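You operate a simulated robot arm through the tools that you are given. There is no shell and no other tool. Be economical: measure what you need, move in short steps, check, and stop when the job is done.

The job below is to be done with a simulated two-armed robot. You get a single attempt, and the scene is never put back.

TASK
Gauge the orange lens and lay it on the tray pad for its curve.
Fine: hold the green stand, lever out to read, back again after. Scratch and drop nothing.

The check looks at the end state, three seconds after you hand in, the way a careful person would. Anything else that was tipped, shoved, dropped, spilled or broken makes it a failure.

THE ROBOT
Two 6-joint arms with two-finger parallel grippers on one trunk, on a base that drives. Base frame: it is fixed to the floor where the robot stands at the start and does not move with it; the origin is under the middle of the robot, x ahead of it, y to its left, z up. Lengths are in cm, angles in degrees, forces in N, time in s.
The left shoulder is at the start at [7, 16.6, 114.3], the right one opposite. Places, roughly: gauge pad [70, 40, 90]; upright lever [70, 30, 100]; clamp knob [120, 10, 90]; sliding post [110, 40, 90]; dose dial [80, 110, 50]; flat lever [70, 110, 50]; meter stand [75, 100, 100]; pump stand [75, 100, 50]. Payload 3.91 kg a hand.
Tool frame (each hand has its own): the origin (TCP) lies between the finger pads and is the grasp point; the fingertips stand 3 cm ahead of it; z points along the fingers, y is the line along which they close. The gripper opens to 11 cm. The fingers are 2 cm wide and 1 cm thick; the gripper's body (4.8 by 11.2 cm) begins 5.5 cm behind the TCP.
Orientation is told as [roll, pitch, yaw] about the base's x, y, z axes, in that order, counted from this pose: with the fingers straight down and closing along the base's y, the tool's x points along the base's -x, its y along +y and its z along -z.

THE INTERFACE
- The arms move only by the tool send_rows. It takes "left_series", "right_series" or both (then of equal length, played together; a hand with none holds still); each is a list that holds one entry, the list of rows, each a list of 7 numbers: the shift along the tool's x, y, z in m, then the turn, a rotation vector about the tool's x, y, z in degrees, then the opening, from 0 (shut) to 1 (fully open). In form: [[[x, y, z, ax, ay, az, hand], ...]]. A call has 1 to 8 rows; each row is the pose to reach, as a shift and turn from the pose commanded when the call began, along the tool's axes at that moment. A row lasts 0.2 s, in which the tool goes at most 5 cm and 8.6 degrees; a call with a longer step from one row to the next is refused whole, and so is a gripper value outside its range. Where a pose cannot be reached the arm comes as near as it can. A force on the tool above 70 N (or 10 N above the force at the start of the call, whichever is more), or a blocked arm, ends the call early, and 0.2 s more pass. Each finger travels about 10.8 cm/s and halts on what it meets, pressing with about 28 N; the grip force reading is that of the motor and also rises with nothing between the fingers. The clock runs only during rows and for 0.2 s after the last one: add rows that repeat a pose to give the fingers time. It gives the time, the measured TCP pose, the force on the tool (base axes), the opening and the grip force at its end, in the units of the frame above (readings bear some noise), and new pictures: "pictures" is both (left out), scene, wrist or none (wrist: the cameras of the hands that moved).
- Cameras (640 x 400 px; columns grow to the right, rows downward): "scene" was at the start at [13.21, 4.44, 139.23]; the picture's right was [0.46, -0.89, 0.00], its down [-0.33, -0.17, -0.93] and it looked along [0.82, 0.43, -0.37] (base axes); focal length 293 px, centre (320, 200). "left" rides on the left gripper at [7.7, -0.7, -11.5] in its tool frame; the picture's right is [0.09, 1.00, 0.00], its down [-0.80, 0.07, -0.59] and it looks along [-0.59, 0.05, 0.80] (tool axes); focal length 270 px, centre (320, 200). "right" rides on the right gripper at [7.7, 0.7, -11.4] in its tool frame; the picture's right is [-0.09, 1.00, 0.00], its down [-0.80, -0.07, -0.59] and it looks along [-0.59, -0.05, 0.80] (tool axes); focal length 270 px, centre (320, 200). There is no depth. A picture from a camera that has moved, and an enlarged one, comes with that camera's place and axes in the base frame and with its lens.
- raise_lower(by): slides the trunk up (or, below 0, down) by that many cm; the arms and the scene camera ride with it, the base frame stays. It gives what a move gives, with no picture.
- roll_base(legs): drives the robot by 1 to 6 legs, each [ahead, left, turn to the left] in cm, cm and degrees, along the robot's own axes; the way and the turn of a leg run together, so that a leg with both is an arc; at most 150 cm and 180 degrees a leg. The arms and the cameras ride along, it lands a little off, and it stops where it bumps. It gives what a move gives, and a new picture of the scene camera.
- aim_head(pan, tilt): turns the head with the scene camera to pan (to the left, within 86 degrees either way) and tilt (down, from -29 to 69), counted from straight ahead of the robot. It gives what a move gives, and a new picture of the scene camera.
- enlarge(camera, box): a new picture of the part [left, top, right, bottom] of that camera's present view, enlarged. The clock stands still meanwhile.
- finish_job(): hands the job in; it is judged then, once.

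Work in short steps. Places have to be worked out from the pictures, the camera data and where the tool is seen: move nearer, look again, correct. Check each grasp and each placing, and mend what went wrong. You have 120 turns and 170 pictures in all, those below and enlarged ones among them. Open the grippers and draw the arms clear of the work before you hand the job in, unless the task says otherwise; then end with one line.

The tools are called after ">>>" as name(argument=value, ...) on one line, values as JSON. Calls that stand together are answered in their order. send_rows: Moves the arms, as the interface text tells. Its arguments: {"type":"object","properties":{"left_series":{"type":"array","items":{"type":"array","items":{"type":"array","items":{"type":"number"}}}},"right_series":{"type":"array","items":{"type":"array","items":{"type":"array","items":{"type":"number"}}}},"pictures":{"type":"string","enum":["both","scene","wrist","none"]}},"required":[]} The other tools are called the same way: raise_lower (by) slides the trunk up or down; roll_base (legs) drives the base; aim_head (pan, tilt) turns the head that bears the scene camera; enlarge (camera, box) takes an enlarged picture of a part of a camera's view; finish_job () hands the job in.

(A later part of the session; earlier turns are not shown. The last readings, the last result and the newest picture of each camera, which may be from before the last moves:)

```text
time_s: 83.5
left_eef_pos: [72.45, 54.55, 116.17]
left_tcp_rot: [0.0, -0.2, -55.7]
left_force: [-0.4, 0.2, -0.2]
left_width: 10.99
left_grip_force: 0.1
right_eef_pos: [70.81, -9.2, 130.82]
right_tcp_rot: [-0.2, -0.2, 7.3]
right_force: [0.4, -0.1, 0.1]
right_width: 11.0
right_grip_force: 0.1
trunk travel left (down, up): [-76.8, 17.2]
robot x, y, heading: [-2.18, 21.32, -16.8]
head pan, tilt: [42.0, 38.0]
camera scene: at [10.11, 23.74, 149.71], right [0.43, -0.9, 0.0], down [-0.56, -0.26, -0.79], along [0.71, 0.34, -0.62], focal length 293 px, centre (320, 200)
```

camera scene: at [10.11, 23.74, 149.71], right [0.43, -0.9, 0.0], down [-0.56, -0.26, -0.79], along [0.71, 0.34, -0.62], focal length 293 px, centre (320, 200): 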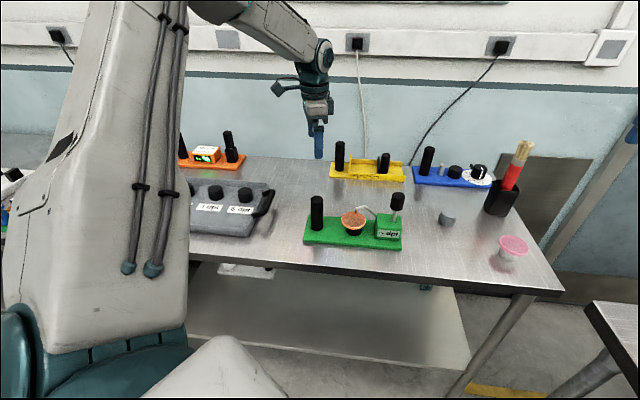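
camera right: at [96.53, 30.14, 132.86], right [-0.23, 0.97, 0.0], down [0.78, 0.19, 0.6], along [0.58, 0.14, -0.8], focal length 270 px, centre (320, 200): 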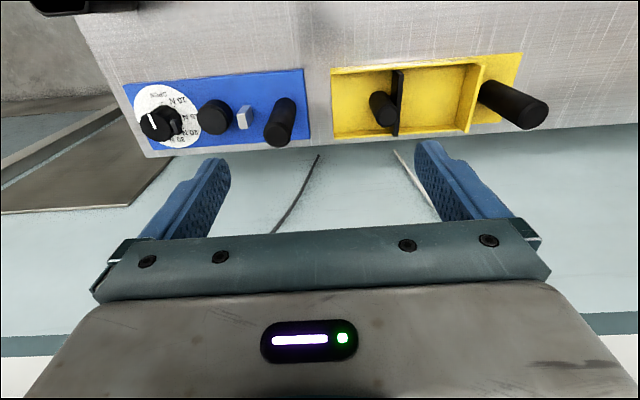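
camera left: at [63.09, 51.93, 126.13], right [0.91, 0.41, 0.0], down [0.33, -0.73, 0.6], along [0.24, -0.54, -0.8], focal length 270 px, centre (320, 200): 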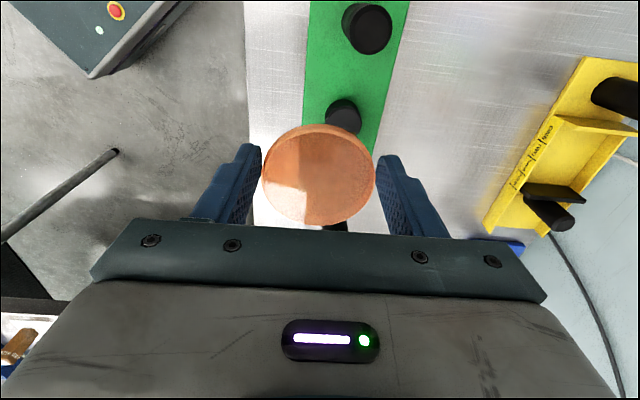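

The robot stands where I wanted. I'll bring the left hand above the stand's post and check the alignment with the wrist camera.

>>> send_rows(left_series=[[[0.004, -0.022, 0, 0, 0, 0, 1], [0.007, -0.044, 0, 0, 0, 0, 1], [0.0107, -0.065, 0.02, 0, 0, 0, 1], [0.0107, -0.065, 0.05, 0, 0, 0, 1]]], pictures="wrist")

>>> enlarge(camera="scene", box=[280, 130, 440, 260])

```text
time_s: 84.5
left_eef_pos: [66.86, 51.75, 110.88]
left_tcp_rot: [-0.2, -0.2, -55.7]
left_force: [-0.3, 0.4, -0.3]
left_width: 10.99
left_grip_force: 0.0
right_eef_pos: [71.08, -9.27, 130.77]
right_tcp_rot: [-0.1, 0.0, 7.2]
right_force: [-0.4, 0.1, -0.9]
right_width: 11.01
right_grip_force: 0.0
trunk travel left (down, up): [-76.8, 17.2]
robot x, y, heading: [-2.6, 21.16, -17.1]
head pan, tilt: [42.0, 38.0]
camera left: at [61.92, 57.79, 122.43], right [0.77, 0.63, 0.0], down [0.51, -0.62, 0.6], along [0.38, -0.46, -0.8], focal length 270 px, centre (320, 200)
```

left: 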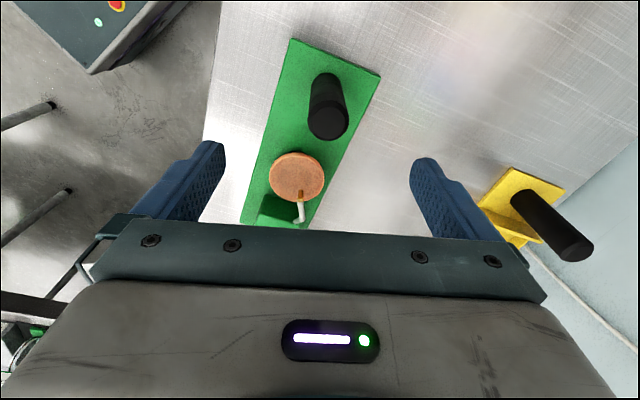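

```text
3.08 times, centred on (360, 195) of scene
camera zoom: at [10.35, 23.69, 149.69], right [0.43, -0.9, 0.0], down [-0.56, -0.26, -0.79], along [0.71, 0.34, -0.62], focal length 901 px, centre (197, 215)
```

zoom: 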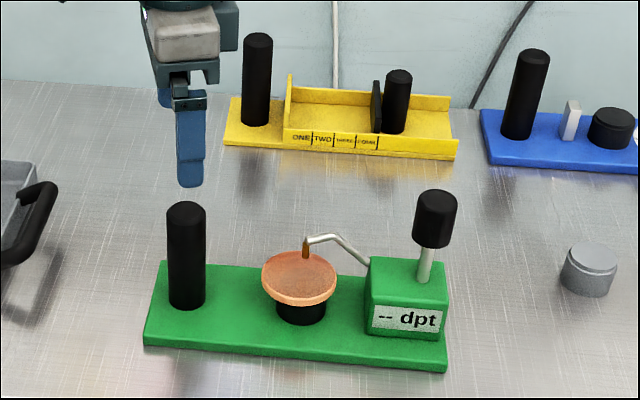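

Post is centred within 0.6 cm. I'll correct, descend around it, and close gently.

>>> send_rows(left_series=[[[0, 0.006, 0.03, 0, 0, 0, 1], [0, 0.006, 0.06, 0, 0, 0, 1], [0, 0.006, 0.09, 0, 0, 0, 1], [0, 0.006, 0.115, 0, 0, 0, 1], [0, 0.006, 0.115, 0, 0, 0, 0.8], [0, 0.006, 0.115, 0, 0, 0, 0.6]]], pictures="wrist")

>>> enlarge(camera="scene", box=[280, 130, 440, 260])

```text
time_s: 86.0
left_eef_pos: [67.03, 51.75, 100.04]
left_tcp_rot: [0.0, -0.1, -55.8]
left_force: [0.1, -0.9, -0.5]
left_width: 6.61
left_grip_force: 0.1
right_eef_pos: [70.72, -9.26, 130.94]
right_tcp_rot: [-0.1, -0.2, 7.3]
right_force: [0.0, 0.0, 0.3]
right_width: 11.0
right_grip_force: 0.0
trunk travel left (down, up): [-76.8, 17.2]
robot x, y, heading: [-2.37, 21.34, -16.8]
head pan, tilt: [42.0, 38.0]
camera left: at [62.07, 57.77, 111.46], right [0.77, 0.63, 0.0], down [0.51, -0.62, 0.6], along [0.38, -0.46, -0.8], focal length 270 px, centre (320, 200)
```

left: 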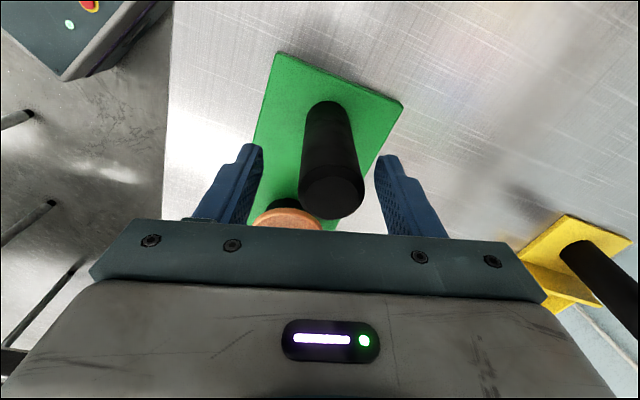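

```text
3.08 times, centred on (360, 195) of scene
camera zoom: at [10.06, 23.65, 149.71], right [0.43, -0.9, 0.0], down [-0.56, -0.26, -0.79], along [0.71, 0.34, -0.62], focal length 901 px, centre (197, 215)
```

zoom: 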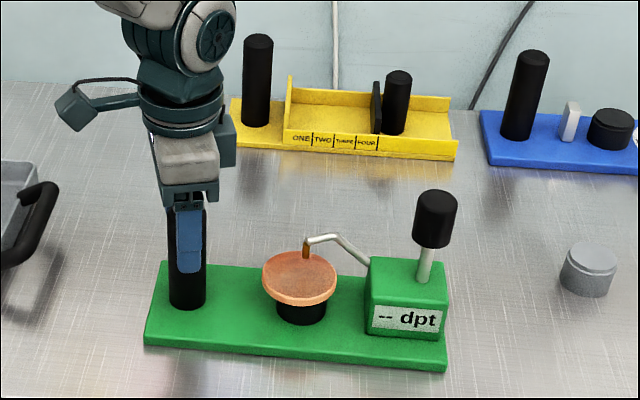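

Post is between the fingers, 0.6 cm off centre, which I'll correct on closing. First I'll swing the right hand, still high, to above the lever knob.

>>> send_rows(right_series=[[[-0.013, 0.0467, 0, 0, 0, -1.4, 1], [-0.022, 0.094, 0, 0, 0, -2.8, 1], [-0.029, 0.141, 0, 0, 0, -4.2, 1], [-0.032, 0.189, 0, 0, 0, -5.6, 1], [-0.032, 0.237, 0, 0, 0, -7, 1], [-0.029, 0.285, 0, 0, 0, -8.4, 1], [-0.0235, 0.333, 0, 0, 0, -9.8, 1], [-0.014, 0.378, 0, 0, 0, -11, 1]]], pictures="both")

```text
time_s: 87.8
left_eef_pos: [66.76, 51.83, 100.06]
left_tcp_rot: [0.1, -0.2, -55.9]
left_force: [-0.2, 0.5, 0.2]
left_width: 6.6
left_grip_force: 0.0
right_eef_pos: [68.46, 6.98, 135.53]
right_tcp_rot: [0.0, -0.2, 18.3]
right_force: [-0.9, -0.1, 0.3]
right_width: 11.0
right_grip_force: 0.0
right hand out of reach, approached as far as the arm can: row 1, 2, 3, 4, 5, 6, 7, 8
trunk travel left (down, up): [-76.8, 17.2]
robot x, y, heading: [-2.36, 21.17, -16.5]
head pan, tilt: [42.0, 38.0]
camera scene: at [9.93, 23.67, 149.73], right [0.43, -0.9, 0.0], down [-0.56, -0.26, -0.79], along [0.71, 0.34, -0.61], focal length 293 px, centre (320, 200)
camera right: at [61.06, 5.09, 146.97], right [-0.23, 0.97, 0.0], down [0.78, 0.18, 0.6], along [0.58, 0.14, -0.8], focal length 270 px, centre (320, 200)
```

scene: 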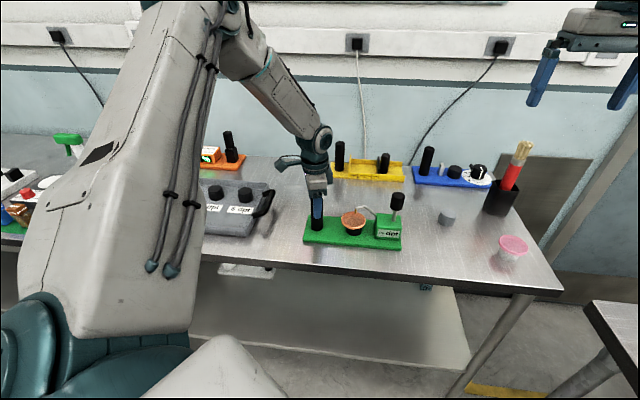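
right: 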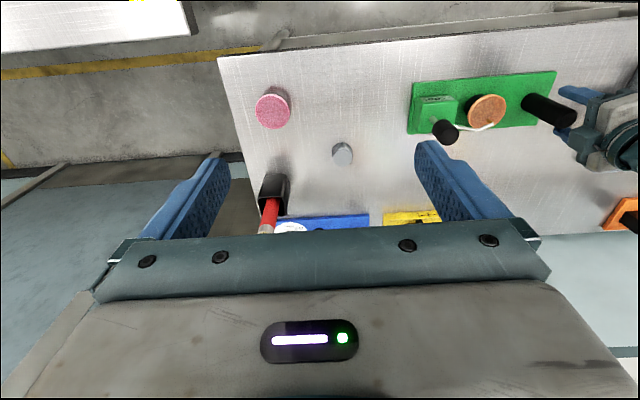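

The right shoulder stops at about 20° inward, so the two hands can't both reach straight down here. A tilted hand shifts its fingertips sideways, so I'll lift the left hand off the post and test a tilt with the fingers pointing toward the right.

>>> send_rows(left_series=[[[0, 0, 0, 0, 0, 0, 0.85], [0, 0, -0.04, 0, 0, 0, 1], [0, 0, -0.08, 0, 0, 0, 1], [0, 0, -0.12, 0, 0, 0, 1], [0, 0, -0.15, 0, 0, 0, 1]]], pictures="none")

>>> send_rows(left_series=[[[0, 0, 0, 0, -8, 0, 1], [0, 0, 0, 0, -16, 0, 1], [0, 0, 0, 0, -24, 0, 1], [0, 0, 0, 0, -32, 0, 1]]], pictures="none")

```text
time_s: 89.0
left_eef_pos: [66.65, 52.09, 115.14]
left_tcp_rot: [0.1, -0.3, -55.8]
left_force: [0.3, -0.4, 0.6]
left_width: 10.98
left_grip_force: 0.1
right_eef_pos: [68.48, 6.89, 135.65]
right_tcp_rot: [-0.1, -0.2, 18.3]
right_force: [-0.7, -0.1, -0.1]
right_width: 10.99
right_grip_force: 0.2
trunk travel left (down, up): [-76.8, 17.2]
robot x, y, heading: [-2.78, 21.32, -17.0]
head pan, tilt: [42.0, 38.0]
```

```text
time_s: 90.0
left_eef_pos: [67.07, 52.35, 114.82]
left_tcp_rot: [-0.1, -32.3, -55.8]
left_force: [0.1, 0.3, -0.9]
left_width: 11.0
left_grip_force: 0.1
right_eef_pos: [68.74, 7.12, 135.52]
right_tcp_rot: [-0.1, -0.1, 18.2]
right_force: [0.4, 0.4, 0.6]
right_width: 11.01
right_grip_force: 0.1
trunk travel left (down, up): [-76.8, 17.2]
robot x, y, heading: [-2.56, 21.18, -16.9]
head pan, tilt: [42.0, 38.0]
```

The 32° tilt works. I'll test how far right the tilted left hand can now go, moving level at z 115 in front of the gauge.

>>> send_rows(left_series=[[[-0.018, -0.026, 0.011, 0, 0, 0, 1], [-0.036, -0.052, 0.022, 0, 0, 0, 1], [-0.054, -0.078, 0.033, 0, 0, 0, 1], [-0.072, -0.104, 0.044, 0, 0, 0, 1], [-0.09, -0.13, 0.055, 0, 0, 0, 1], [-0.106, -0.156, 0.066, 0, 0, 0, 1], [-0.127, -0.187, 0.079, 0, 0, 0, 1]]], pictures="none")

```text
time_s: 91.5
left_eef_pos: [57.53, 35.1, 114.41]
left_tcp_rot: [0.1, -32.1, -55.9]
left_force: [-0.9, -0.1, 0.5]
left_width: 10.99
left_grip_force: 0.1
left hand out of reach, approached as far as the arm can: row 5, 6, 7
right_eef_pos: [68.67, 6.79, 135.47]
right_tcp_rot: [0.0, -0.2, 18.3]
right_force: [0.1, 0.3, 1.1]
right_width: 10.98
right_grip_force: 0.1
trunk travel left (down, up): [-76.8, 17.2]
robot x, y, heading: [-2.36, 21.39, -16.9]
head pan, tilt: [42.0, 38.0]
```

With tilt the left hand gains about 11 cm rightward. I'll share the rest with a tilt of the right hand: drive to the matching spot first, both hands staying high.

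>>> roll_base(legs=[[-11.2, 11.5, 0]])

>>> send_rows(right_series=[[[0, 0, 0, -8, 0, 0, 1], [0, 0, 0, -16, 0, 0, 1], [0, 0, 0, -24, 0, 0, 1], [0, 0, 0, -24, 0, 0, 1]]], pictures="none")

```text
time_s: 93.0
left_eef_pos: [50.03, 49.82, 114.25]
left_tcp_rot: [0.3, -31.9, -55.4]
left_force: [-0.2, -0.8, 1.0]
left_width: 11.0
left_grip_force: 0.0
right_eef_pos: [61.31, 21.38, 135.29]
right_tcp_rot: [0.2, -0.1, 18.6]
right_force: [-0.1, -0.4, -1.1]
right_width: 11.02
right_grip_force: 0.1
trunk travel left (down, up): [-76.8, 17.2]
robot x, y, heading: [-9.82, 35.9, -16.4]
head pan, tilt: [42.0, 38.0]
camera scene: at [2.68, 37.93, 149.69], right [0.43, -0.9, 0.0], down [-0.56, -0.26, -0.79], along [0.71, 0.34, -0.62], focal length 293 px, centre (320, 200)
```

scene: 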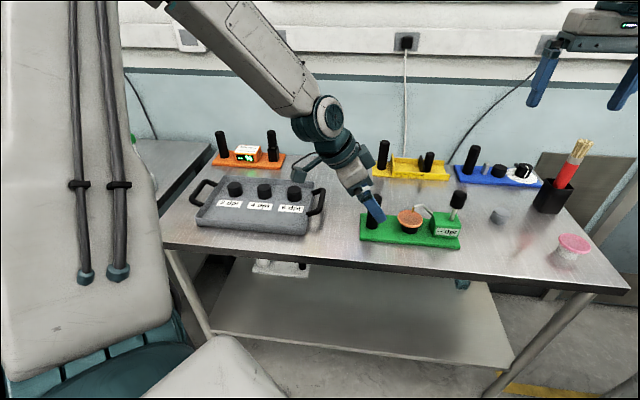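

```text
time_s: 94.0
left_eef_pos: [49.89, 50.27, 114.39]
left_tcp_rot: [0.1, -32.1, -55.5]
left_force: [-0.6, 0.6, 0.7]
left_width: 10.98
left_grip_force: 0.1
right_eef_pos: [60.36, 21.89, 135.13]
right_tcp_rot: [24.0, -0.2, 18.4]
right_force: [-0.6, -0.1, -0.2]
right_width: 10.98
right_grip_force: 0.1
right hand out of reach, approached as far as the arm can: row 1, 2, 3, 4
trunk travel left (down, up): [-76.8, 17.2]
robot x, y, heading: [-10.14, 35.76, -16.1]
head pan, tilt: [42.0, 38.0]
```

The tilt took. I'll now slide the right hand out and down to above the knob.

>>> send_rows(right_series=[[[-0.023, -0.009, 0.035, 0, 0, 0, 1], [-0.047, -0.018, 0.07, 0, 0, 0, 1], [-0.07, -0.027, 0.105, 0, 0, 0, 1], [-0.094, -0.035, 0.14, 0, 0, 0, 1], [-0.117, -0.044, 0.175, 0, 0, 0, 1], [-0.141, -0.053, 0.21, 0, 0, 0, 1], [-0.164, -0.062, 0.246, 0, 0, 0, 1], [-0.164, -0.062, 0.246, 0, 0, 0, 1]]], pictures="both")

```text
time_s: 95.8
left_eef_pos: [49.88, 50.08, 114.27]
left_tcp_rot: [0.1, -32.1, -55.5]
left_force: [-0.3, 0.0, -1.6]
left_width: 10.99
left_grip_force: 0.1
right_eef_pos: [64.01, 27.16, 110.26]
right_tcp_rot: [23.9, -0.2, 18.4]
right_force: [0.6, 0.5, -0.5]
right_width: 10.99
right_grip_force: 0.0
right hand out of reach, approached as far as the arm can: row 1, 2, 3, 4, 5, 6, 7, 8
trunk travel left (down, up): [-76.8, 17.2]
robot x, y, heading: [-10.16, 35.9, -16.6]
head pan, tilt: [42.0, 38.0]
camera scene: at [2.48, 38.37, 149.71], right [0.43, -0.9, 0.0], down [-0.56, -0.27, -0.79], along [0.71, 0.34, -0.62], focal length 293 px, centre (320, 200)
camera right: at [58.02, 20.83, 120.95], right [-0.21, 0.89, 0.4], down [0.86, -0.04, 0.52], along [0.47, 0.45, -0.75], focal length 270 px, centre (320, 200)
```

scene: 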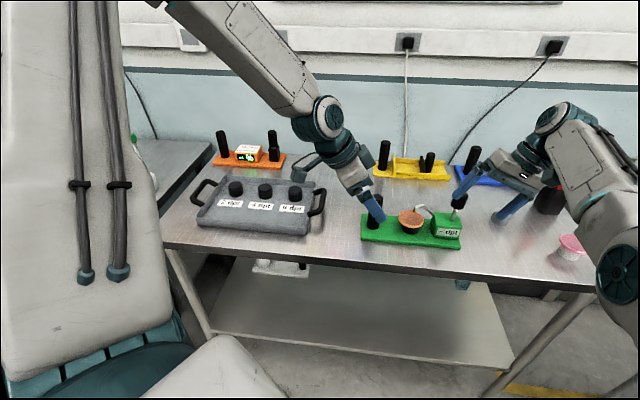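
right: 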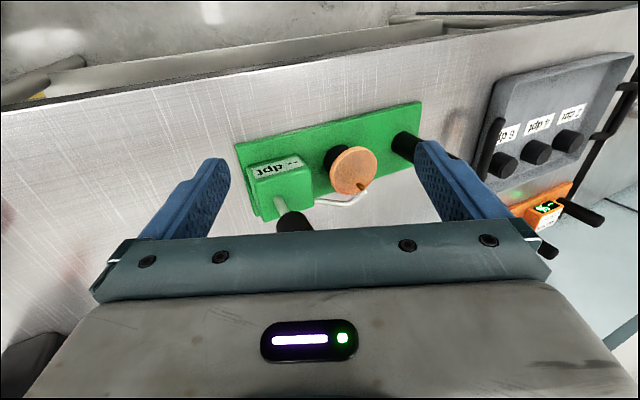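

I need about 10 cm more reach toward the knob. Driving ahead slightly with the hands clear above the knob (tips at z ≥ 105).

>>> roll_base(legs=[[9.5, 3.0, 0]])

>>> send_rows(right_series=[[[0, 0.0, 0, 0, 0, 0, 1]]], pictures="wrist")

>>> enlarge(camera="scene", box=[350, 150, 510, 270])

```text
time_s: 96.9
left_eef_pos: [59.28, 50.12, 114.58]
left_tcp_rot: [0.4, -32.2, -55.7]
left_force: [0.6, 0.2, -0.1]
left_width: 11.01
left_grip_force: 0.0
right_eef_pos: [73.51, 26.94, 110.51]
right_tcp_rot: [24.0, -0.4, 18.4]
right_force: [0.1, 0.0, 0.4]
right_width: 11.01
right_grip_force: 0.1
trunk travel left (down, up): [-76.8, 17.2]
robot x, y, heading: [-0.19, 36.01, -16.9]
head pan, tilt: [42.0, 38.0]
camera scene: at [11.77, 38.31, 149.77], right [0.43, -0.9, 0.0], down [-0.55, -0.26, -0.79], along [0.71, 0.34, -0.61], focal length 293 px, centre (320, 200)
```

scene: 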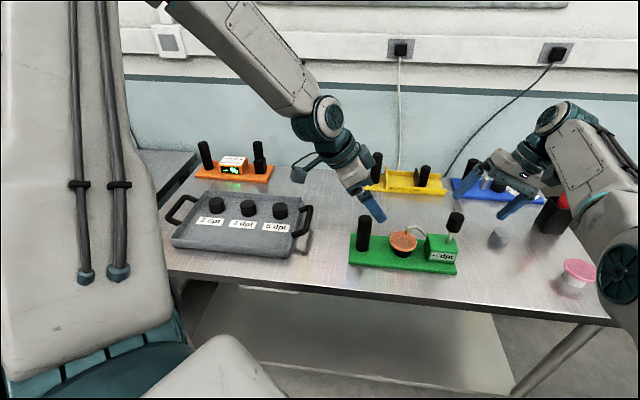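

```text
time_s: 97.3
left_eef_pos: [59.61, 49.91, 114.34]
left_tcp_rot: [0.1, -32.1, -55.6]
left_force: [0.0, -0.5, 0.3]
left_width: 10.99
left_grip_force: 0.1
right_eef_pos: [73.69, 27.14, 110.46]
right_tcp_rot: [24.0, -0.2, 18.5]
right_force: [-0.6, 0.3, 0.1]
right_width: 10.99
right_grip_force: 0.0
trunk travel left (down, up): [-76.8, 17.2]
robot x, y, heading: [-0.31, 35.84, -16.6]
head pan, tilt: [42.0, 38.0]
camera right: at [67.71, 20.68, 121.07], right [-0.2, 0.89, 0.4], down [0.85, -0.04, 0.52], along [0.48, 0.45, -0.75], focal length 270 px, centre (320, 200)
```

right: 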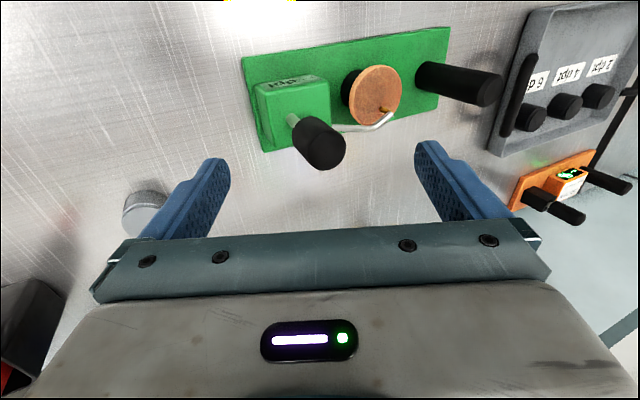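

```text
3.33 times, centred on (430, 210) of scene
camera zoom: at [12.16, 38.31, 149.72], right [0.43, -0.9, 0.0], down [-0.56, -0.26, -0.79], along [0.71, 0.34, -0.62], focal length 976 px, centre (-47, 167)
```

zoom: 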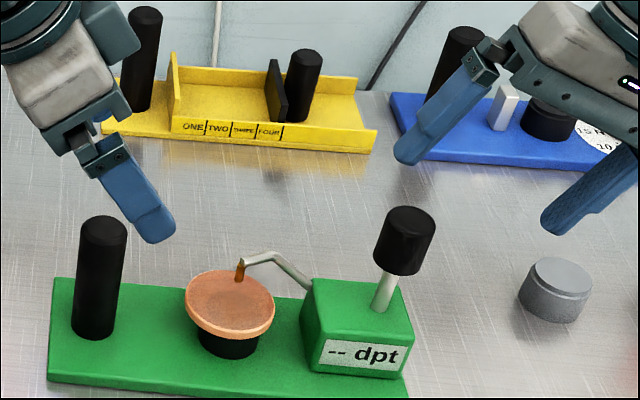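

The knob measures about [74.6, 30.8], top at 103.5. I'll move the right hand over it and lower the open fingers around it.

>>> send_rows(right_series=[[[-0.01, 0.016, 0.007, 0, 0, 0, 1], [-0.021, 0.031, 0.014, 0, 0, 0, 0.9], [-0.021, 0.031, 0.014, 0, 0, 0, 0.85], [-0.021, 0.023, 0.032, 0, 0, 0, 0.85]]], pictures="wrist")

>>> enlarge(camera="scene", box=[350, 150, 510, 270])

```text
time_s: 98.3
left_eef_pos: [59.73, 50.02, 114.29]
left_tcp_rot: [0.0, -32.1, -55.6]
left_force: [-1.2, -0.2, 0.4]
left_width: 11.02
left_grip_force: 0.0
right_eef_pos: [73.79, 27.48, 108.84]
right_tcp_rot: [24.1, 0.0, 18.4]
right_force: [-0.8, 0.9, -0.8]
right_width: 9.38
right_grip_force: 0.0
right hand out of reach, approached as far as the arm can: row 1, 2, 3, 4
trunk travel left (down, up): [-76.8, 17.2]
robot x, y, heading: [-0.29, 35.72, -16.6]
head pan, tilt: [42.0, 38.0]
camera right: at [67.77, 21.21, 119.5], right [-0.2, 0.89, 0.41], down [0.86, -0.04, 0.51], along [0.47, 0.45, -0.75], focal length 270 px, centre (320, 200)
```

right: 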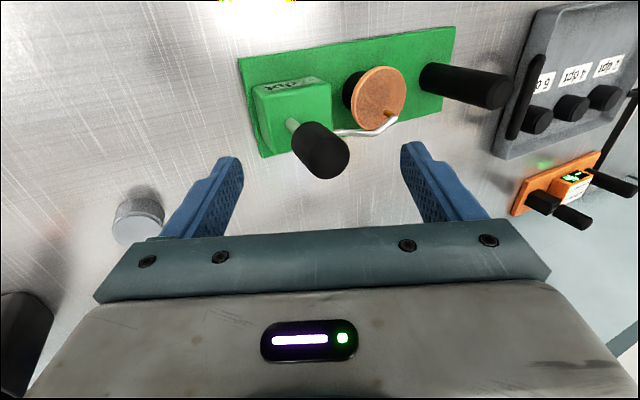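

```text
3.33 times, centred on (430, 210) of scene
camera zoom: at [12.4, 38.32, 149.7], right [0.43, -0.9, 0.0], down [-0.56, -0.26, -0.79], along [0.71, 0.34, -0.62], focal length 976 px, centre (-47, 167)
```

zoom: 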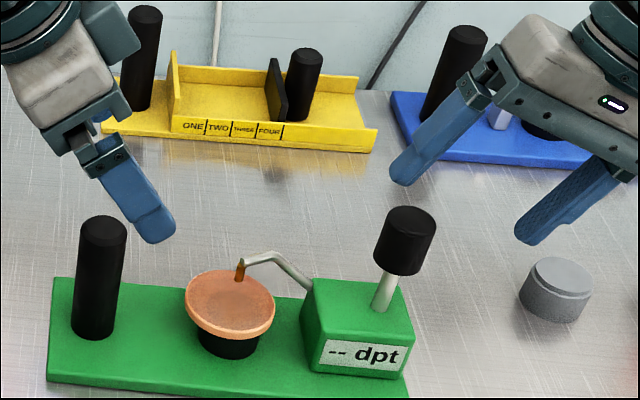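

The swing is at its limit, so I'll tilt the right hand another 8° to bring its fingertips left over the knob.

>>> send_rows(right_series=[[[-0.01, 0.015, 0.007, -4, 0, 0, 0.85], [-0.02, 0.03, 0.012, -8, 0, 0, 0.85], [-0.02, 0.03, 0.012, -8, 0, 0, 0.85]]], pictures="wrist")

>>> enlarge(camera="scene", box=[350, 150, 510, 270])

```text
time_s: 99.1
left_eef_pos: [59.62, 50.17, 114.31]
left_tcp_rot: [0.1, -32.1, -55.5]
left_force: [0.4, 0.1, 1.1]
left_width: 11.03
left_grip_force: 0.0
right_eef_pos: [72.99, 29.63, 108.85]
right_tcp_rot: [32.0, -0.3, 18.4]
right_force: [-0.2, -0.5, 0.1]
right_width: 9.35
right_grip_force: 0.1
right hand out of reach, approached as far as the arm can: row 1, 2, 3
trunk travel left (down, up): [-76.8, 17.2]
robot x, y, heading: [-0.42, 35.7, -16.8]
head pan, tilt: [42.0, 38.0]
camera right: at [67.45, 22.0, 118.91], right [-0.18, 0.83, 0.53], down [0.88, -0.1, 0.47], along [0.44, 0.55, -0.71], focal length 270 px, centre (320, 200)
```

right: 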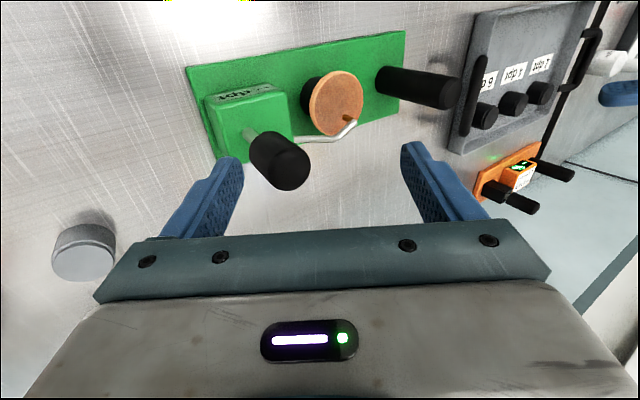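

```text
3.33 times, centred on (430, 210) of scene
camera zoom: at [12.3, 38.32, 149.71], right [0.43, -0.9, 0.0], down [-0.56, -0.26, -0.79], along [0.71, 0.34, -0.62], focal length 976 px, centre (-47, 167)
```

zoom: 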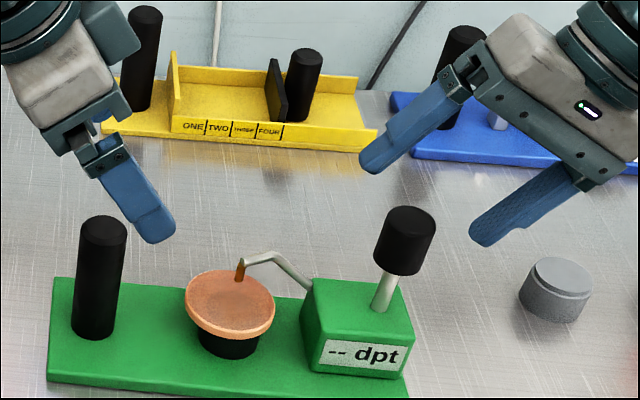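

The fingers are nearly aligned with the knob; a small base nudge of about 2 cm closes the remaining gap.

>>> roll_base(legs=[[1.3, 1.4, 0]])

>>> send_rows(right_series=[[[0, 0, 0.0, 0, 0, 0, 0.85]]], pictures="wrist")

```text
time_s: 99.9
left_eef_pos: [60.78, 50.77, 114.69]
left_tcp_rot: [0.5, -32.2, -55.7]
left_force: [-0.1, -0.6, -0.5]
left_width: 11.0
left_grip_force: 0.1
right_eef_pos: [74.24, 30.45, 109.21]
right_tcp_rot: [32.0, -0.4, 18.4]
right_force: [0.0, -0.1, 0.6]
right_width: 9.34
right_grip_force: 0.1
trunk travel left (down, up): [-76.8, 17.2]
robot x, y, heading: [1.57, 37.05, -16.4]
head pan, tilt: [42.0, 38.0]
camera scene: at [13.34, 38.95, 149.77], right [0.43, -0.9, 0.0], down [-0.55, -0.26, -0.79], along [0.71, 0.34, -0.61], focal length 293 px, centre (320, 200)
```

scene: 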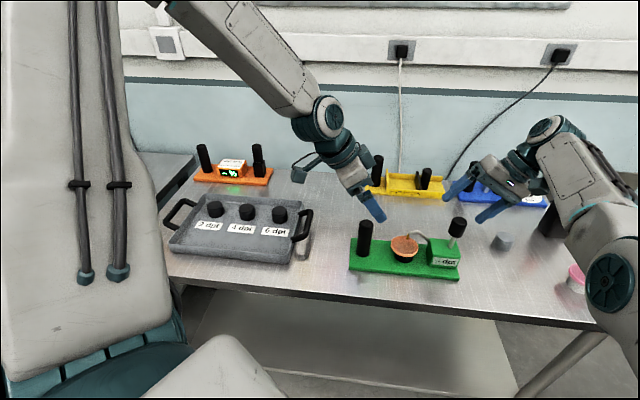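

```text
time_s: 100.3
left_eef_pos: [61.52, 51.18, 114.18]
left_tcp_rot: [0.0, -32.2, -55.5]
left_force: [1.4, 0.1, -0.5]
left_width: 11.01
left_grip_force: 0.1
right_eef_pos: [74.86, 30.81, 108.77]
right_tcp_rot: [32.0, -0.1, 18.4]
right_force: [-0.4, 0.4, -0.4]
right_width: 9.36
right_grip_force: 0.1
trunk travel left (down, up): [-76.8, 17.2]
robot x, y, heading: [1.37, 36.67, -16.4]
head pan, tilt: [42.0, 38.0]
camera right: at [69.31, 23.06, 118.79], right [-0.18, 0.83, 0.53], down [0.88, -0.1, 0.47], along [0.44, 0.55, -0.71], focal length 270 px, centre (320, 200)
```

right: 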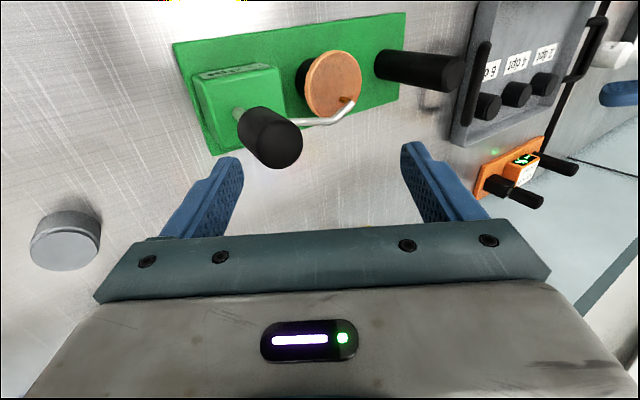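

The right fingers are above the knob. Now the left hand: move it forward over the post while tilting a little more.

>>> send_rows(left_series=[[[-0.007, 0.015, 0.004, 0, -3, 0, 1], [-0.014, 0.03, 0.009, 0, -6, 0, 1], [-0.021, 0.045, 0.013, 0, -8, 0, 1], [-0.021, 0.045, 0.013, 0, -8, 0, 1]]], pictures="wrist")

>>> enlarge(camera="scene", box=[330, 140, 510, 290])

```text
time_s: 101.3
left_eef_pos: [64.39, 53.76, 114.75]
left_tcp_rot: [0.3, -40.1, -55.8]
left_force: [-0.3, 0.7, -0.6]
left_width: 11.0
left_grip_force: 0.1
left hand out of reach, approached as far as the arm can: row 1, 2, 3, 4
right_eef_pos: [74.65, 30.5, 108.86]
right_tcp_rot: [32.0, -0.1, 18.3]
right_force: [0.1, 0.0, -0.2]
right_width: 9.35
right_grip_force: 0.0
trunk travel left (down, up): [-76.8, 17.2]
robot x, y, heading: [1.36, 36.93, -16.6]
head pan, tilt: [42.0, 38.0]
camera left: at [56.33, 64.33, 118.56], right [0.78, 0.62, -0.05], down [0.19, -0.15, 0.97], along [0.59, -0.77, -0.23], focal length 270 px, centre (320, 200)
```

left: 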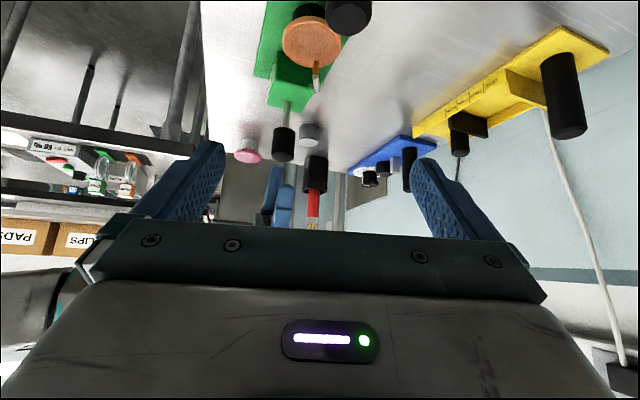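

```text
2.67 times, centred on (420, 215) of scene
camera zoom: at [13.89, 39.22, 149.71], right [0.43, -0.9, 0.0], down [-0.56, -0.26, -0.79], along [0.71, 0.34, -0.62], focal length 780 px, centre (53, 160)
```

zoom: 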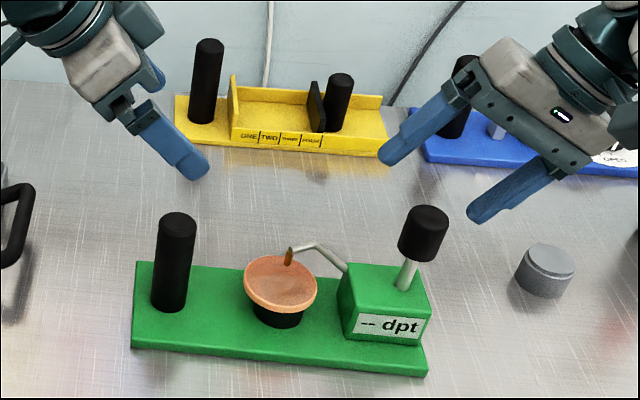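

The left hand fell short by about 3 cm. I'll turn its tilt direction more squarely to the robot's right and try again.

>>> send_rows(left_series=[[[0, 0, 0, 4.3, 0, 5.1, 1], [0, 0, 0, 8.6, 0, 10.2, 1], [0, 0, 0, 12.9, 0, 15.3, 1], [-0.011, 0.003, 0.009, 12.9, 0, 15.3, 1], [-0.022, 0.007, 0.019, 12.9, 0, 15.3, 1], [-0.022, 0.007, 0.019, 12.9, 0, 15.3, 1]]], pictures="none")

```text
time_s: 102.7
left_eef_pos: [61.98, 56.22, 115.2]
left_tcp_rot: [0.2, -40.0, -75.7]
left_force: [0.3, 0.3, -0.6]
left_width: 11.0
left_grip_force: 0.0
left hand out of reach, approached as far as the arm can: row 1, 2, 3, 4, 5, 6
right_eef_pos: [74.63, 30.63, 108.86]
right_tcp_rot: [31.9, -0.2, 18.3]
right_force: [-0.1, -0.2, 0.2]
right_width: 9.36
right_grip_force: 0.0
trunk travel left (down, up): [-76.8, 17.2]
robot x, y, heading: [1.14, 37.22, -16.6]
head pan, tilt: [42.0, 38.0]
```

Too much tilt hits a wrist limit, while 32° worked. I'll restore that orientation, shift the base 2.5 cm to the right, and let the right hand tilt a bit more instead.

>>> send_rows(left_series=[[[0, 0, 0, -4.3, 0, -5.1, 1], [0, 0, 0, -8.6, 0, -10.2, 1], [0, 0, 0, -12.9, 0, -15.3, 1]]], right_series=[[[0, 0, 0, -4, 0, 0, 0.85], [0, 0, 0, -8, 0, 0, 0.85], [0, 0, 0, -10, 0, 0, 0.85]]], pictures="none")

>>> roll_base(legs=[[0, -2.5, 0]])

>>> send_rows(left_series=[[[0, 0, 0, 0, 4, 0, 1], [0, 0, 0, 0, 8, 0, 1], [0, 0, 0, 0, 10, 0, 1]]], pictures="none")

```text
time_s: 103.5
left_eef_pos: [61.93, 55.84, 115.29]
left_tcp_rot: [0.4, -40.1, -55.7]
left_force: [0.2, -0.2, -0.3]
left_width: 11.01
left_grip_force: 0.0
right_eef_pos: [73.96, 29.47, 108.8]
right_tcp_rot: [42.0, -0.2, 18.4]
right_force: [-0.5, -0.8, 0.7]
right_width: 9.33
right_grip_force: 0.1
right hand out of reach, approached as far as the arm can: row 2, 3
trunk travel left (down, up): [-76.8, 17.2]
robot x, y, heading: [1.17, 36.95, -16.7]
head pan, tilt: [42.0, 38.0]
```

```text
time_s: 104.3
left_eef_pos: [61.63, 54.14, 115.02]
left_tcp_rot: [-0.2, -40.3, -55.4]
left_force: [0.1, 0.4, 0.5]
left_width: 11.0
left_grip_force: 0.1
right_eef_pos: [73.36, 27.81, 108.54]
right_tcp_rot: [41.6, 0.1, 18.6]
right_force: [-0.9, 0.3, -0.2]
right_width: 9.36
right_grip_force: 0.0
trunk travel left (down, up): [-76.8, 17.2]
robot x, y, heading: [0.77, 34.59, -16.9]
head pan, tilt: [42.0, 38.0]
camera scene: at [13.45, 37.69, 149.66], right [0.43, -0.9, 0.0], down [-0.56, -0.27, -0.79], along [0.71, 0.34, -0.62], focal length 293 px, centre (320, 200)
```

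scene: 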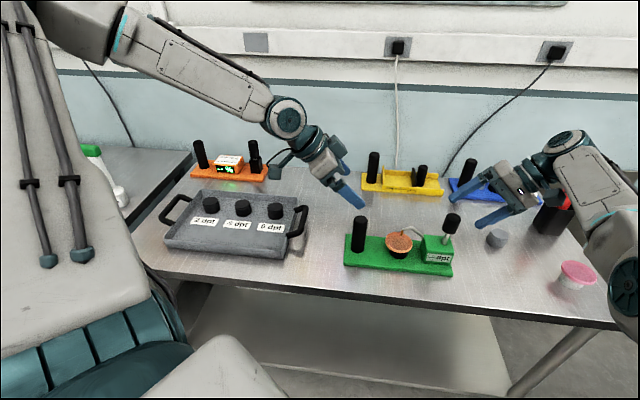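

```text
time_s: 105.1
left_eef_pos: [61.27, 53.5, 115.26]
left_tcp_rot: [0.1, -30.2, -55.6]
left_force: [0.4, -0.6, 0.5]
left_width: 11.03
left_grip_force: 0.0
right_eef_pos: [73.2, 27.29, 108.56]
right_tcp_rot: [42.1, -0.1, 18.5]
right_force: [0.2, 0.1, 0.4]
right_width: 9.35
right_grip_force: 0.2
trunk travel left (down, up): [-76.8, 17.2]
robot x, y, heading: [0.85, 34.74, -16.5]
head pan, tilt: [42.0, 38.0]
```

Now I'll move both: left hand over the post and right hand over the knob, and see whether both reach.

>>> send_rows(left_series=[[[-0.008, 0.011, 0.016, 0, 0, 0, 1], [-0.016, 0.022, 0.032, 0, 0, 0, 1], [-0.024, 0.0336, 0.048, 0, 0, 0, 1], [-0.024, 0.0336, 0.048, 0, 0, 0, 1]]], right_series=[[[-0.008, 0.007, 0.006, 0, 0, 0, 0.85], [-0.016, 0.014, 0.013, 0, 0, 0, 0.85], [-0.0244, 0.0214, 0.0192, 0, 0, 0, 0.85], [-0.0244, 0.0214, 0.0192, 0, 0, 0, 0.85]]], pictures="none")

>>> enlarge(camera="scene", box=[330, 140, 510, 290])

```text
time_s: 106.1
left_eef_pos: [65.88, 52.52, 112.42]
left_tcp_rot: [0.3, -30.1, -55.7]
left_force: [0.2, 0.8, 0.0]
left_width: 11.01
left_grip_force: 0.0
left hand out of reach, approached as far as the arm can: row 3, 4
right_eef_pos: [73.02, 30.28, 108.59]
right_tcp_rot: [41.8, -0.1, 18.4]
right_force: [-0.4, -0.1, 0.6]
right_width: 9.34
right_grip_force: 0.0
right hand out of reach, approached as far as the arm can: row 1, 2, 3, 4
trunk travel left (down, up): [-76.8, 17.2]
robot x, y, heading: [0.32, 35.25, -16.8]
head pan, tilt: [42.0, 38.0]
```

```text
2.67 times, centred on (420, 215) of scene
camera zoom: at [13.15, 37.02, 149.71], right [0.43, -0.9, 0.0], down [-0.56, -0.27, -0.79], along [0.71, 0.34, -0.62], focal length 780 px, centre (53, 160)
```

zoom: 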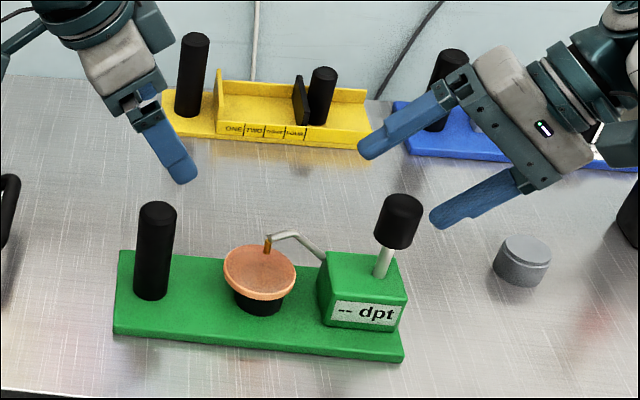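

Both are within about 1.5 cm. A 1.5 cm base nudge ahead should centre the right hand; then I'll pull the left back slightly and view from its camera.

>>> roll_base(legs=[[1.5, 0, 0]])

>>> send_rows(left_series=[[[0, -0.008, 0, 0, 0, 0, 1], [0, -0.012, 0, 0, 0, 0, 1], [0.01, -0.012, 0.017, 0, 0, 0, 1], [0.02, -0.012, 0.034, 0, 0, 0, 1]]], pictures="wrist")

>>> enlarge(camera="scene", box=[330, 140, 510, 290])

```text
time_s: 106.9
left_eef_pos: [66.99, 52.2, 112.63]
left_tcp_rot: [0.6, -30.3, -55.7]
left_force: [-1.1, 0.6, 0.2]
left_width: 10.99
left_grip_force: 0.0
right_eef_pos: [74.08, 29.95, 109.04]
right_tcp_rot: [41.7, -0.2, 18.5]
right_force: [0.0, -0.2, -0.4]
right_width: 9.34
right_grip_force: 0.0
trunk travel left (down, up): [-76.8, 17.2]
robot x, y, heading: [2.08, 34.21, -17.0]
head pan, tilt: [42.0, 38.0]
camera scene: at [14.16, 36.62, 149.76], right [0.43, -0.9, 0.0], down [-0.55, -0.27, -0.79], along [0.71, 0.34, -0.61], focal length 293 px, centre (320, 200)
```

scene: 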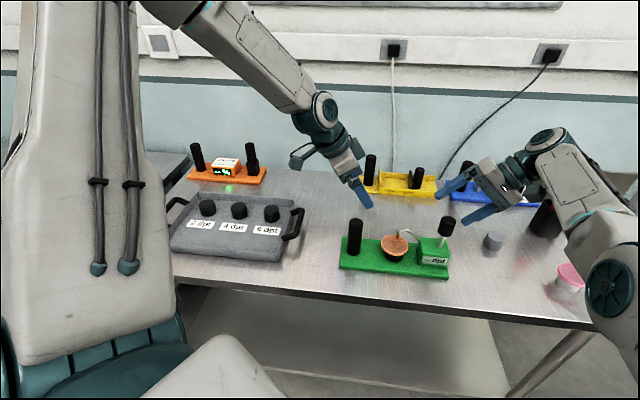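

```text
time_s: 107.9
left_eef_pos: [66.14, 51.73, 108.56]
left_tcp_rot: [0.3, -29.9, -55.6]
left_force: [1.1, 0.0, 0.1]
left_width: 10.99
left_grip_force: 0.0
left hand out of reach, approached as far as the arm can: row 4
right_eef_pos: [74.59, 29.93, 108.51]
right_tcp_rot: [42.0, 0.0, 18.5]
right_force: [0.8, -0.2, 0.0]
right_width: 9.34
right_grip_force: 0.1
trunk travel left (down, up): [-76.8, 17.2]
robot x, y, heading: [2.43, 34.09, -16.7]
head pan, tilt: [42.0, 38.0]
camera left: at [58.57, 61.62, 114.59], right [0.78, 0.63, -0.04], down [0.28, -0.29, 0.92], along [0.56, -0.72, -0.4], focal length 270 px, centre (320, 200)
```

left: 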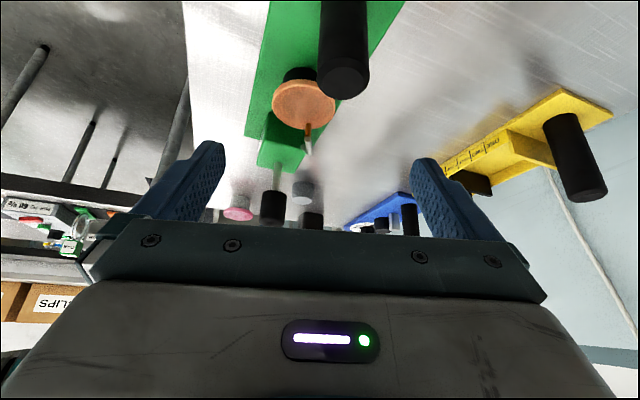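

```text
2.67 times, centred on (420, 215) of scene
camera zoom: at [14.87, 36.56, 149.69], right [0.43, -0.9, 0.0], down [-0.56, -0.26, -0.79], along [0.71, 0.34, -0.62], focal length 780 px, centre (53, 160)
```

zoom: 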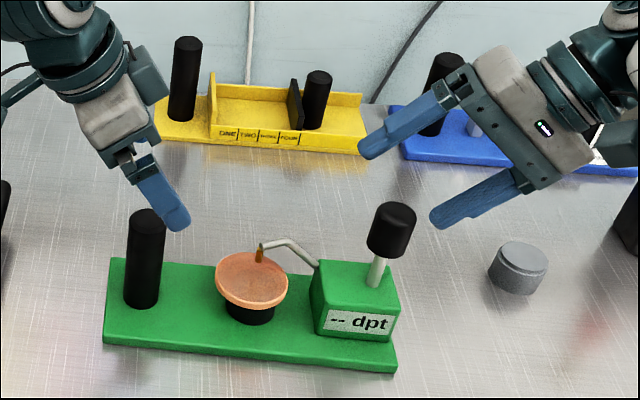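

The post lies about 1.5 cm further along the left closing line; I'll correct that, open the right fully and raise it 3 cm, then lower the trunk so both hands come down around post and knob.

>>> send_rows(left_series=[[[0, 0.008, 0, 0, 0, 0, 1], [0, 0.015, 0, 0, 0, 0, 1], [0, 0.015, 0, 0, 0, 0, 1]]], right_series=[[[0, 0.01, -0.011, 0, 0, 0, 1], [0, 0.02, -0.022, 0, 0, 0, 1], [0, 0.02, -0.022, 0, 0, 0, 1]]], pictures="none")

>>> raise_lower(by=-4)

>>> enlarge(camera="scene", box=[330, 140, 510, 290])

>>> enlarge(camera="right", box=[150, 60, 470, 260])

>>> enlarge(camera="left", box=[150, 0, 470, 240])

```text
time_s: 108.7
left_eef_pos: [67.0, 52.68, 108.81]
left_tcp_rot: [0.3, -30.0, -55.7]
left_force: [0.1, 1.1, 0.8]
left_width: 11.0
left_grip_force: 0.1
right_eef_pos: [74.46, 29.8, 111.7]
right_tcp_rot: [41.9, -0.2, 18.5]
right_force: [-0.4, -0.5, -0.4]
right_width: 11.0
right_grip_force: 0.2
trunk travel left (down, up): [-76.8, 17.2]
robot x, y, heading: [2.02, 33.99, -16.4]
head pan, tilt: [42.0, 38.0]
```

```text
time_s: 109.5
left_eef_pos: [66.96, 52.65, 104.81]
left_tcp_rot: [0.4, -30.0, -55.6]
left_force: [0.0, 0.5, 0.2]
left_width: 10.99
left_grip_force: 0.1
right_eef_pos: [74.53, 29.82, 107.57]
right_tcp_rot: [41.9, -0.2, 18.5]
right_force: [0.1, 1.0, 0.2]
right_width: 11.02
right_grip_force: 0.1
trunk travel left (down, up): [-72.8, 21.2]
robot x, y, heading: [2.05, 34.25, -16.6]
head pan, tilt: [42.0, 38.0]
```

```text
2.67 times, centred on (420, 215) of scene
camera zoom: at [14.6, 36.5, 145.71], right [0.43, -0.9, 0.0], down [-0.56, -0.26, -0.79], along [0.71, 0.34, -0.62], focal length 780 px, centre (53, 160)
```

zoom: 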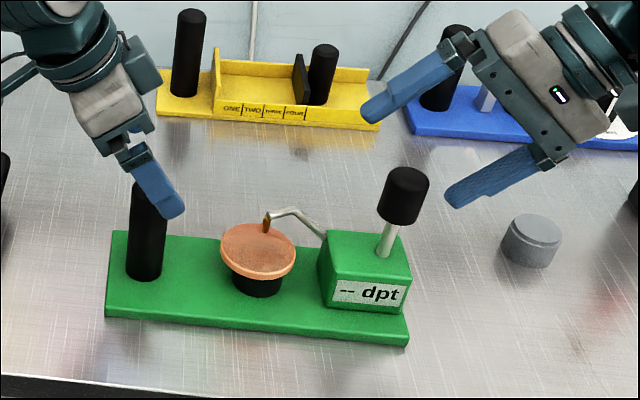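

```text
2.00 times, centred on (310, 160) of right
camera zoom: at [69.55, 20.59, 116.57], right [-0.15, 0.73, 0.67], down [0.9, -0.17, 0.4], along [0.41, 0.66, -0.63], focal length 541 px, centre (340, 280)
```

zoom: 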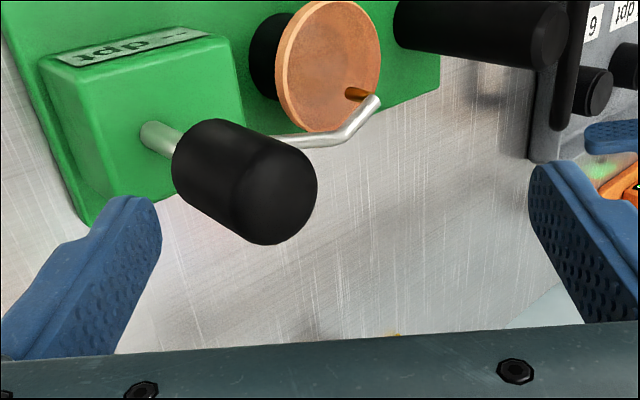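

```text
1.67 times, centred on (310, 120) of left
camera zoom: at [59.44, 62.5, 110.83], right [0.78, 0.63, -0.04], down [0.28, -0.29, 0.92], along [0.57, -0.72, -0.4], focal length 450 px, centre (337, 333)
```

zoom: 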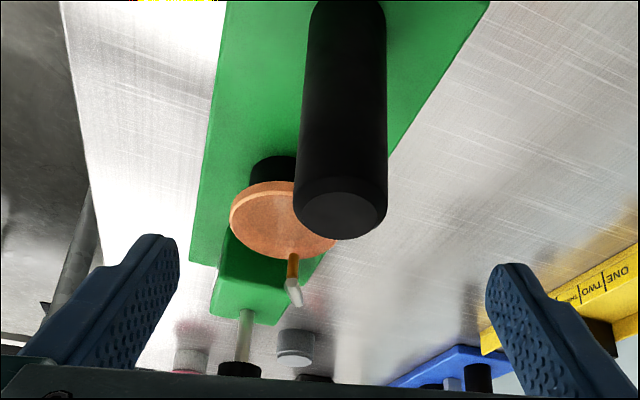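

Both alignments look right. I'll lower the trunk the remaining 5 cm.

>>> raise_lower(by=-5)

>>> enlarge(camera="scene", box=[330, 120, 510, 270])

>>> enlarge(camera="right", box=[150, 60, 470, 260])

>>> enlarge(camera="left", box=[150, 0, 470, 240])

```text
time_s: 110.5
left_eef_pos: [67.05, 52.72, 99.66]
left_tcp_rot: [0.3, -30.0, -55.6]
left_force: [0.5, 1.1, 0.0]
left_width: 11.02
left_grip_force: 0.0
right_eef_pos: [74.48, 29.84, 102.63]
right_tcp_rot: [41.9, -0.2, 18.6]
right_force: [0.4, -0.3, 0.3]
right_width: 10.98
right_grip_force: 0.0
trunk travel left (down, up): [-67.8, 26.2]
robot x, y, heading: [2.37, 34.53, -16.8]
head pan, tilt: [42.0, 38.0]
```

```text
2.67 times, centred on (420, 195) of scene
camera zoom: at [14.63, 36.49, 140.71], right [0.43, -0.9, 0.0], down [-0.56, -0.26, -0.79], along [0.71, 0.34, -0.62], focal length 780 px, centre (53, 213)
```

zoom: 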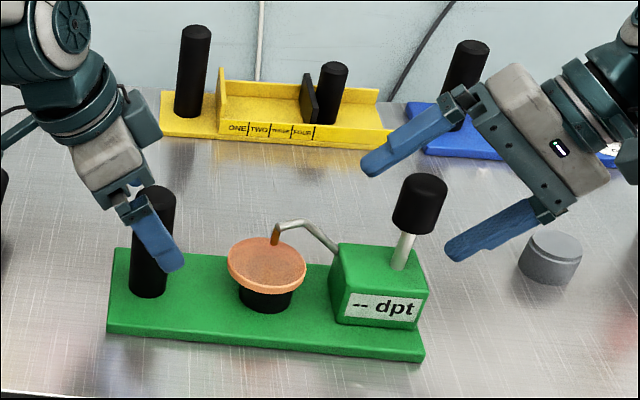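

```text
2.00 times, centred on (310, 160) of right
camera zoom: at [69.57, 20.58, 111.56], right [-0.15, 0.73, 0.67], down [0.9, -0.17, 0.4], along [0.41, 0.66, -0.63], focal length 541 px, centre (340, 280)
```

zoom: 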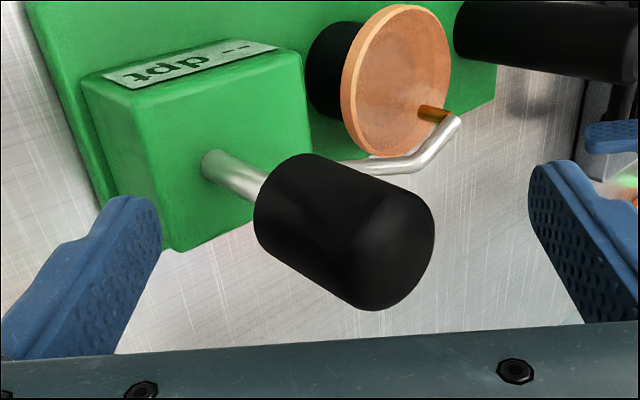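

```text
1.67 times, centred on (310, 120) of left
camera zoom: at [59.46, 62.5, 105.83], right [0.78, 0.63, -0.04], down [0.28, -0.29, 0.92], along [0.57, -0.72, -0.4], focal length 450 px, centre (337, 333)
```

zoom: 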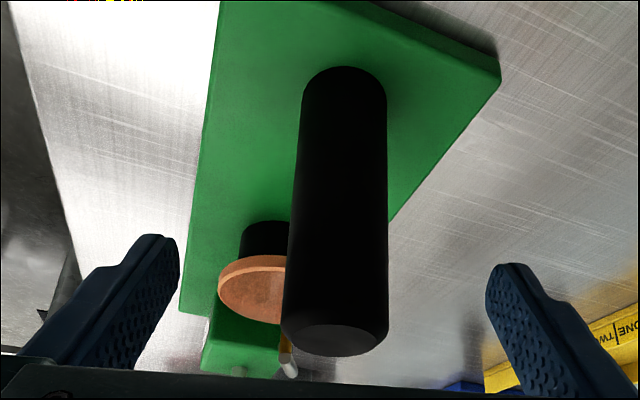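

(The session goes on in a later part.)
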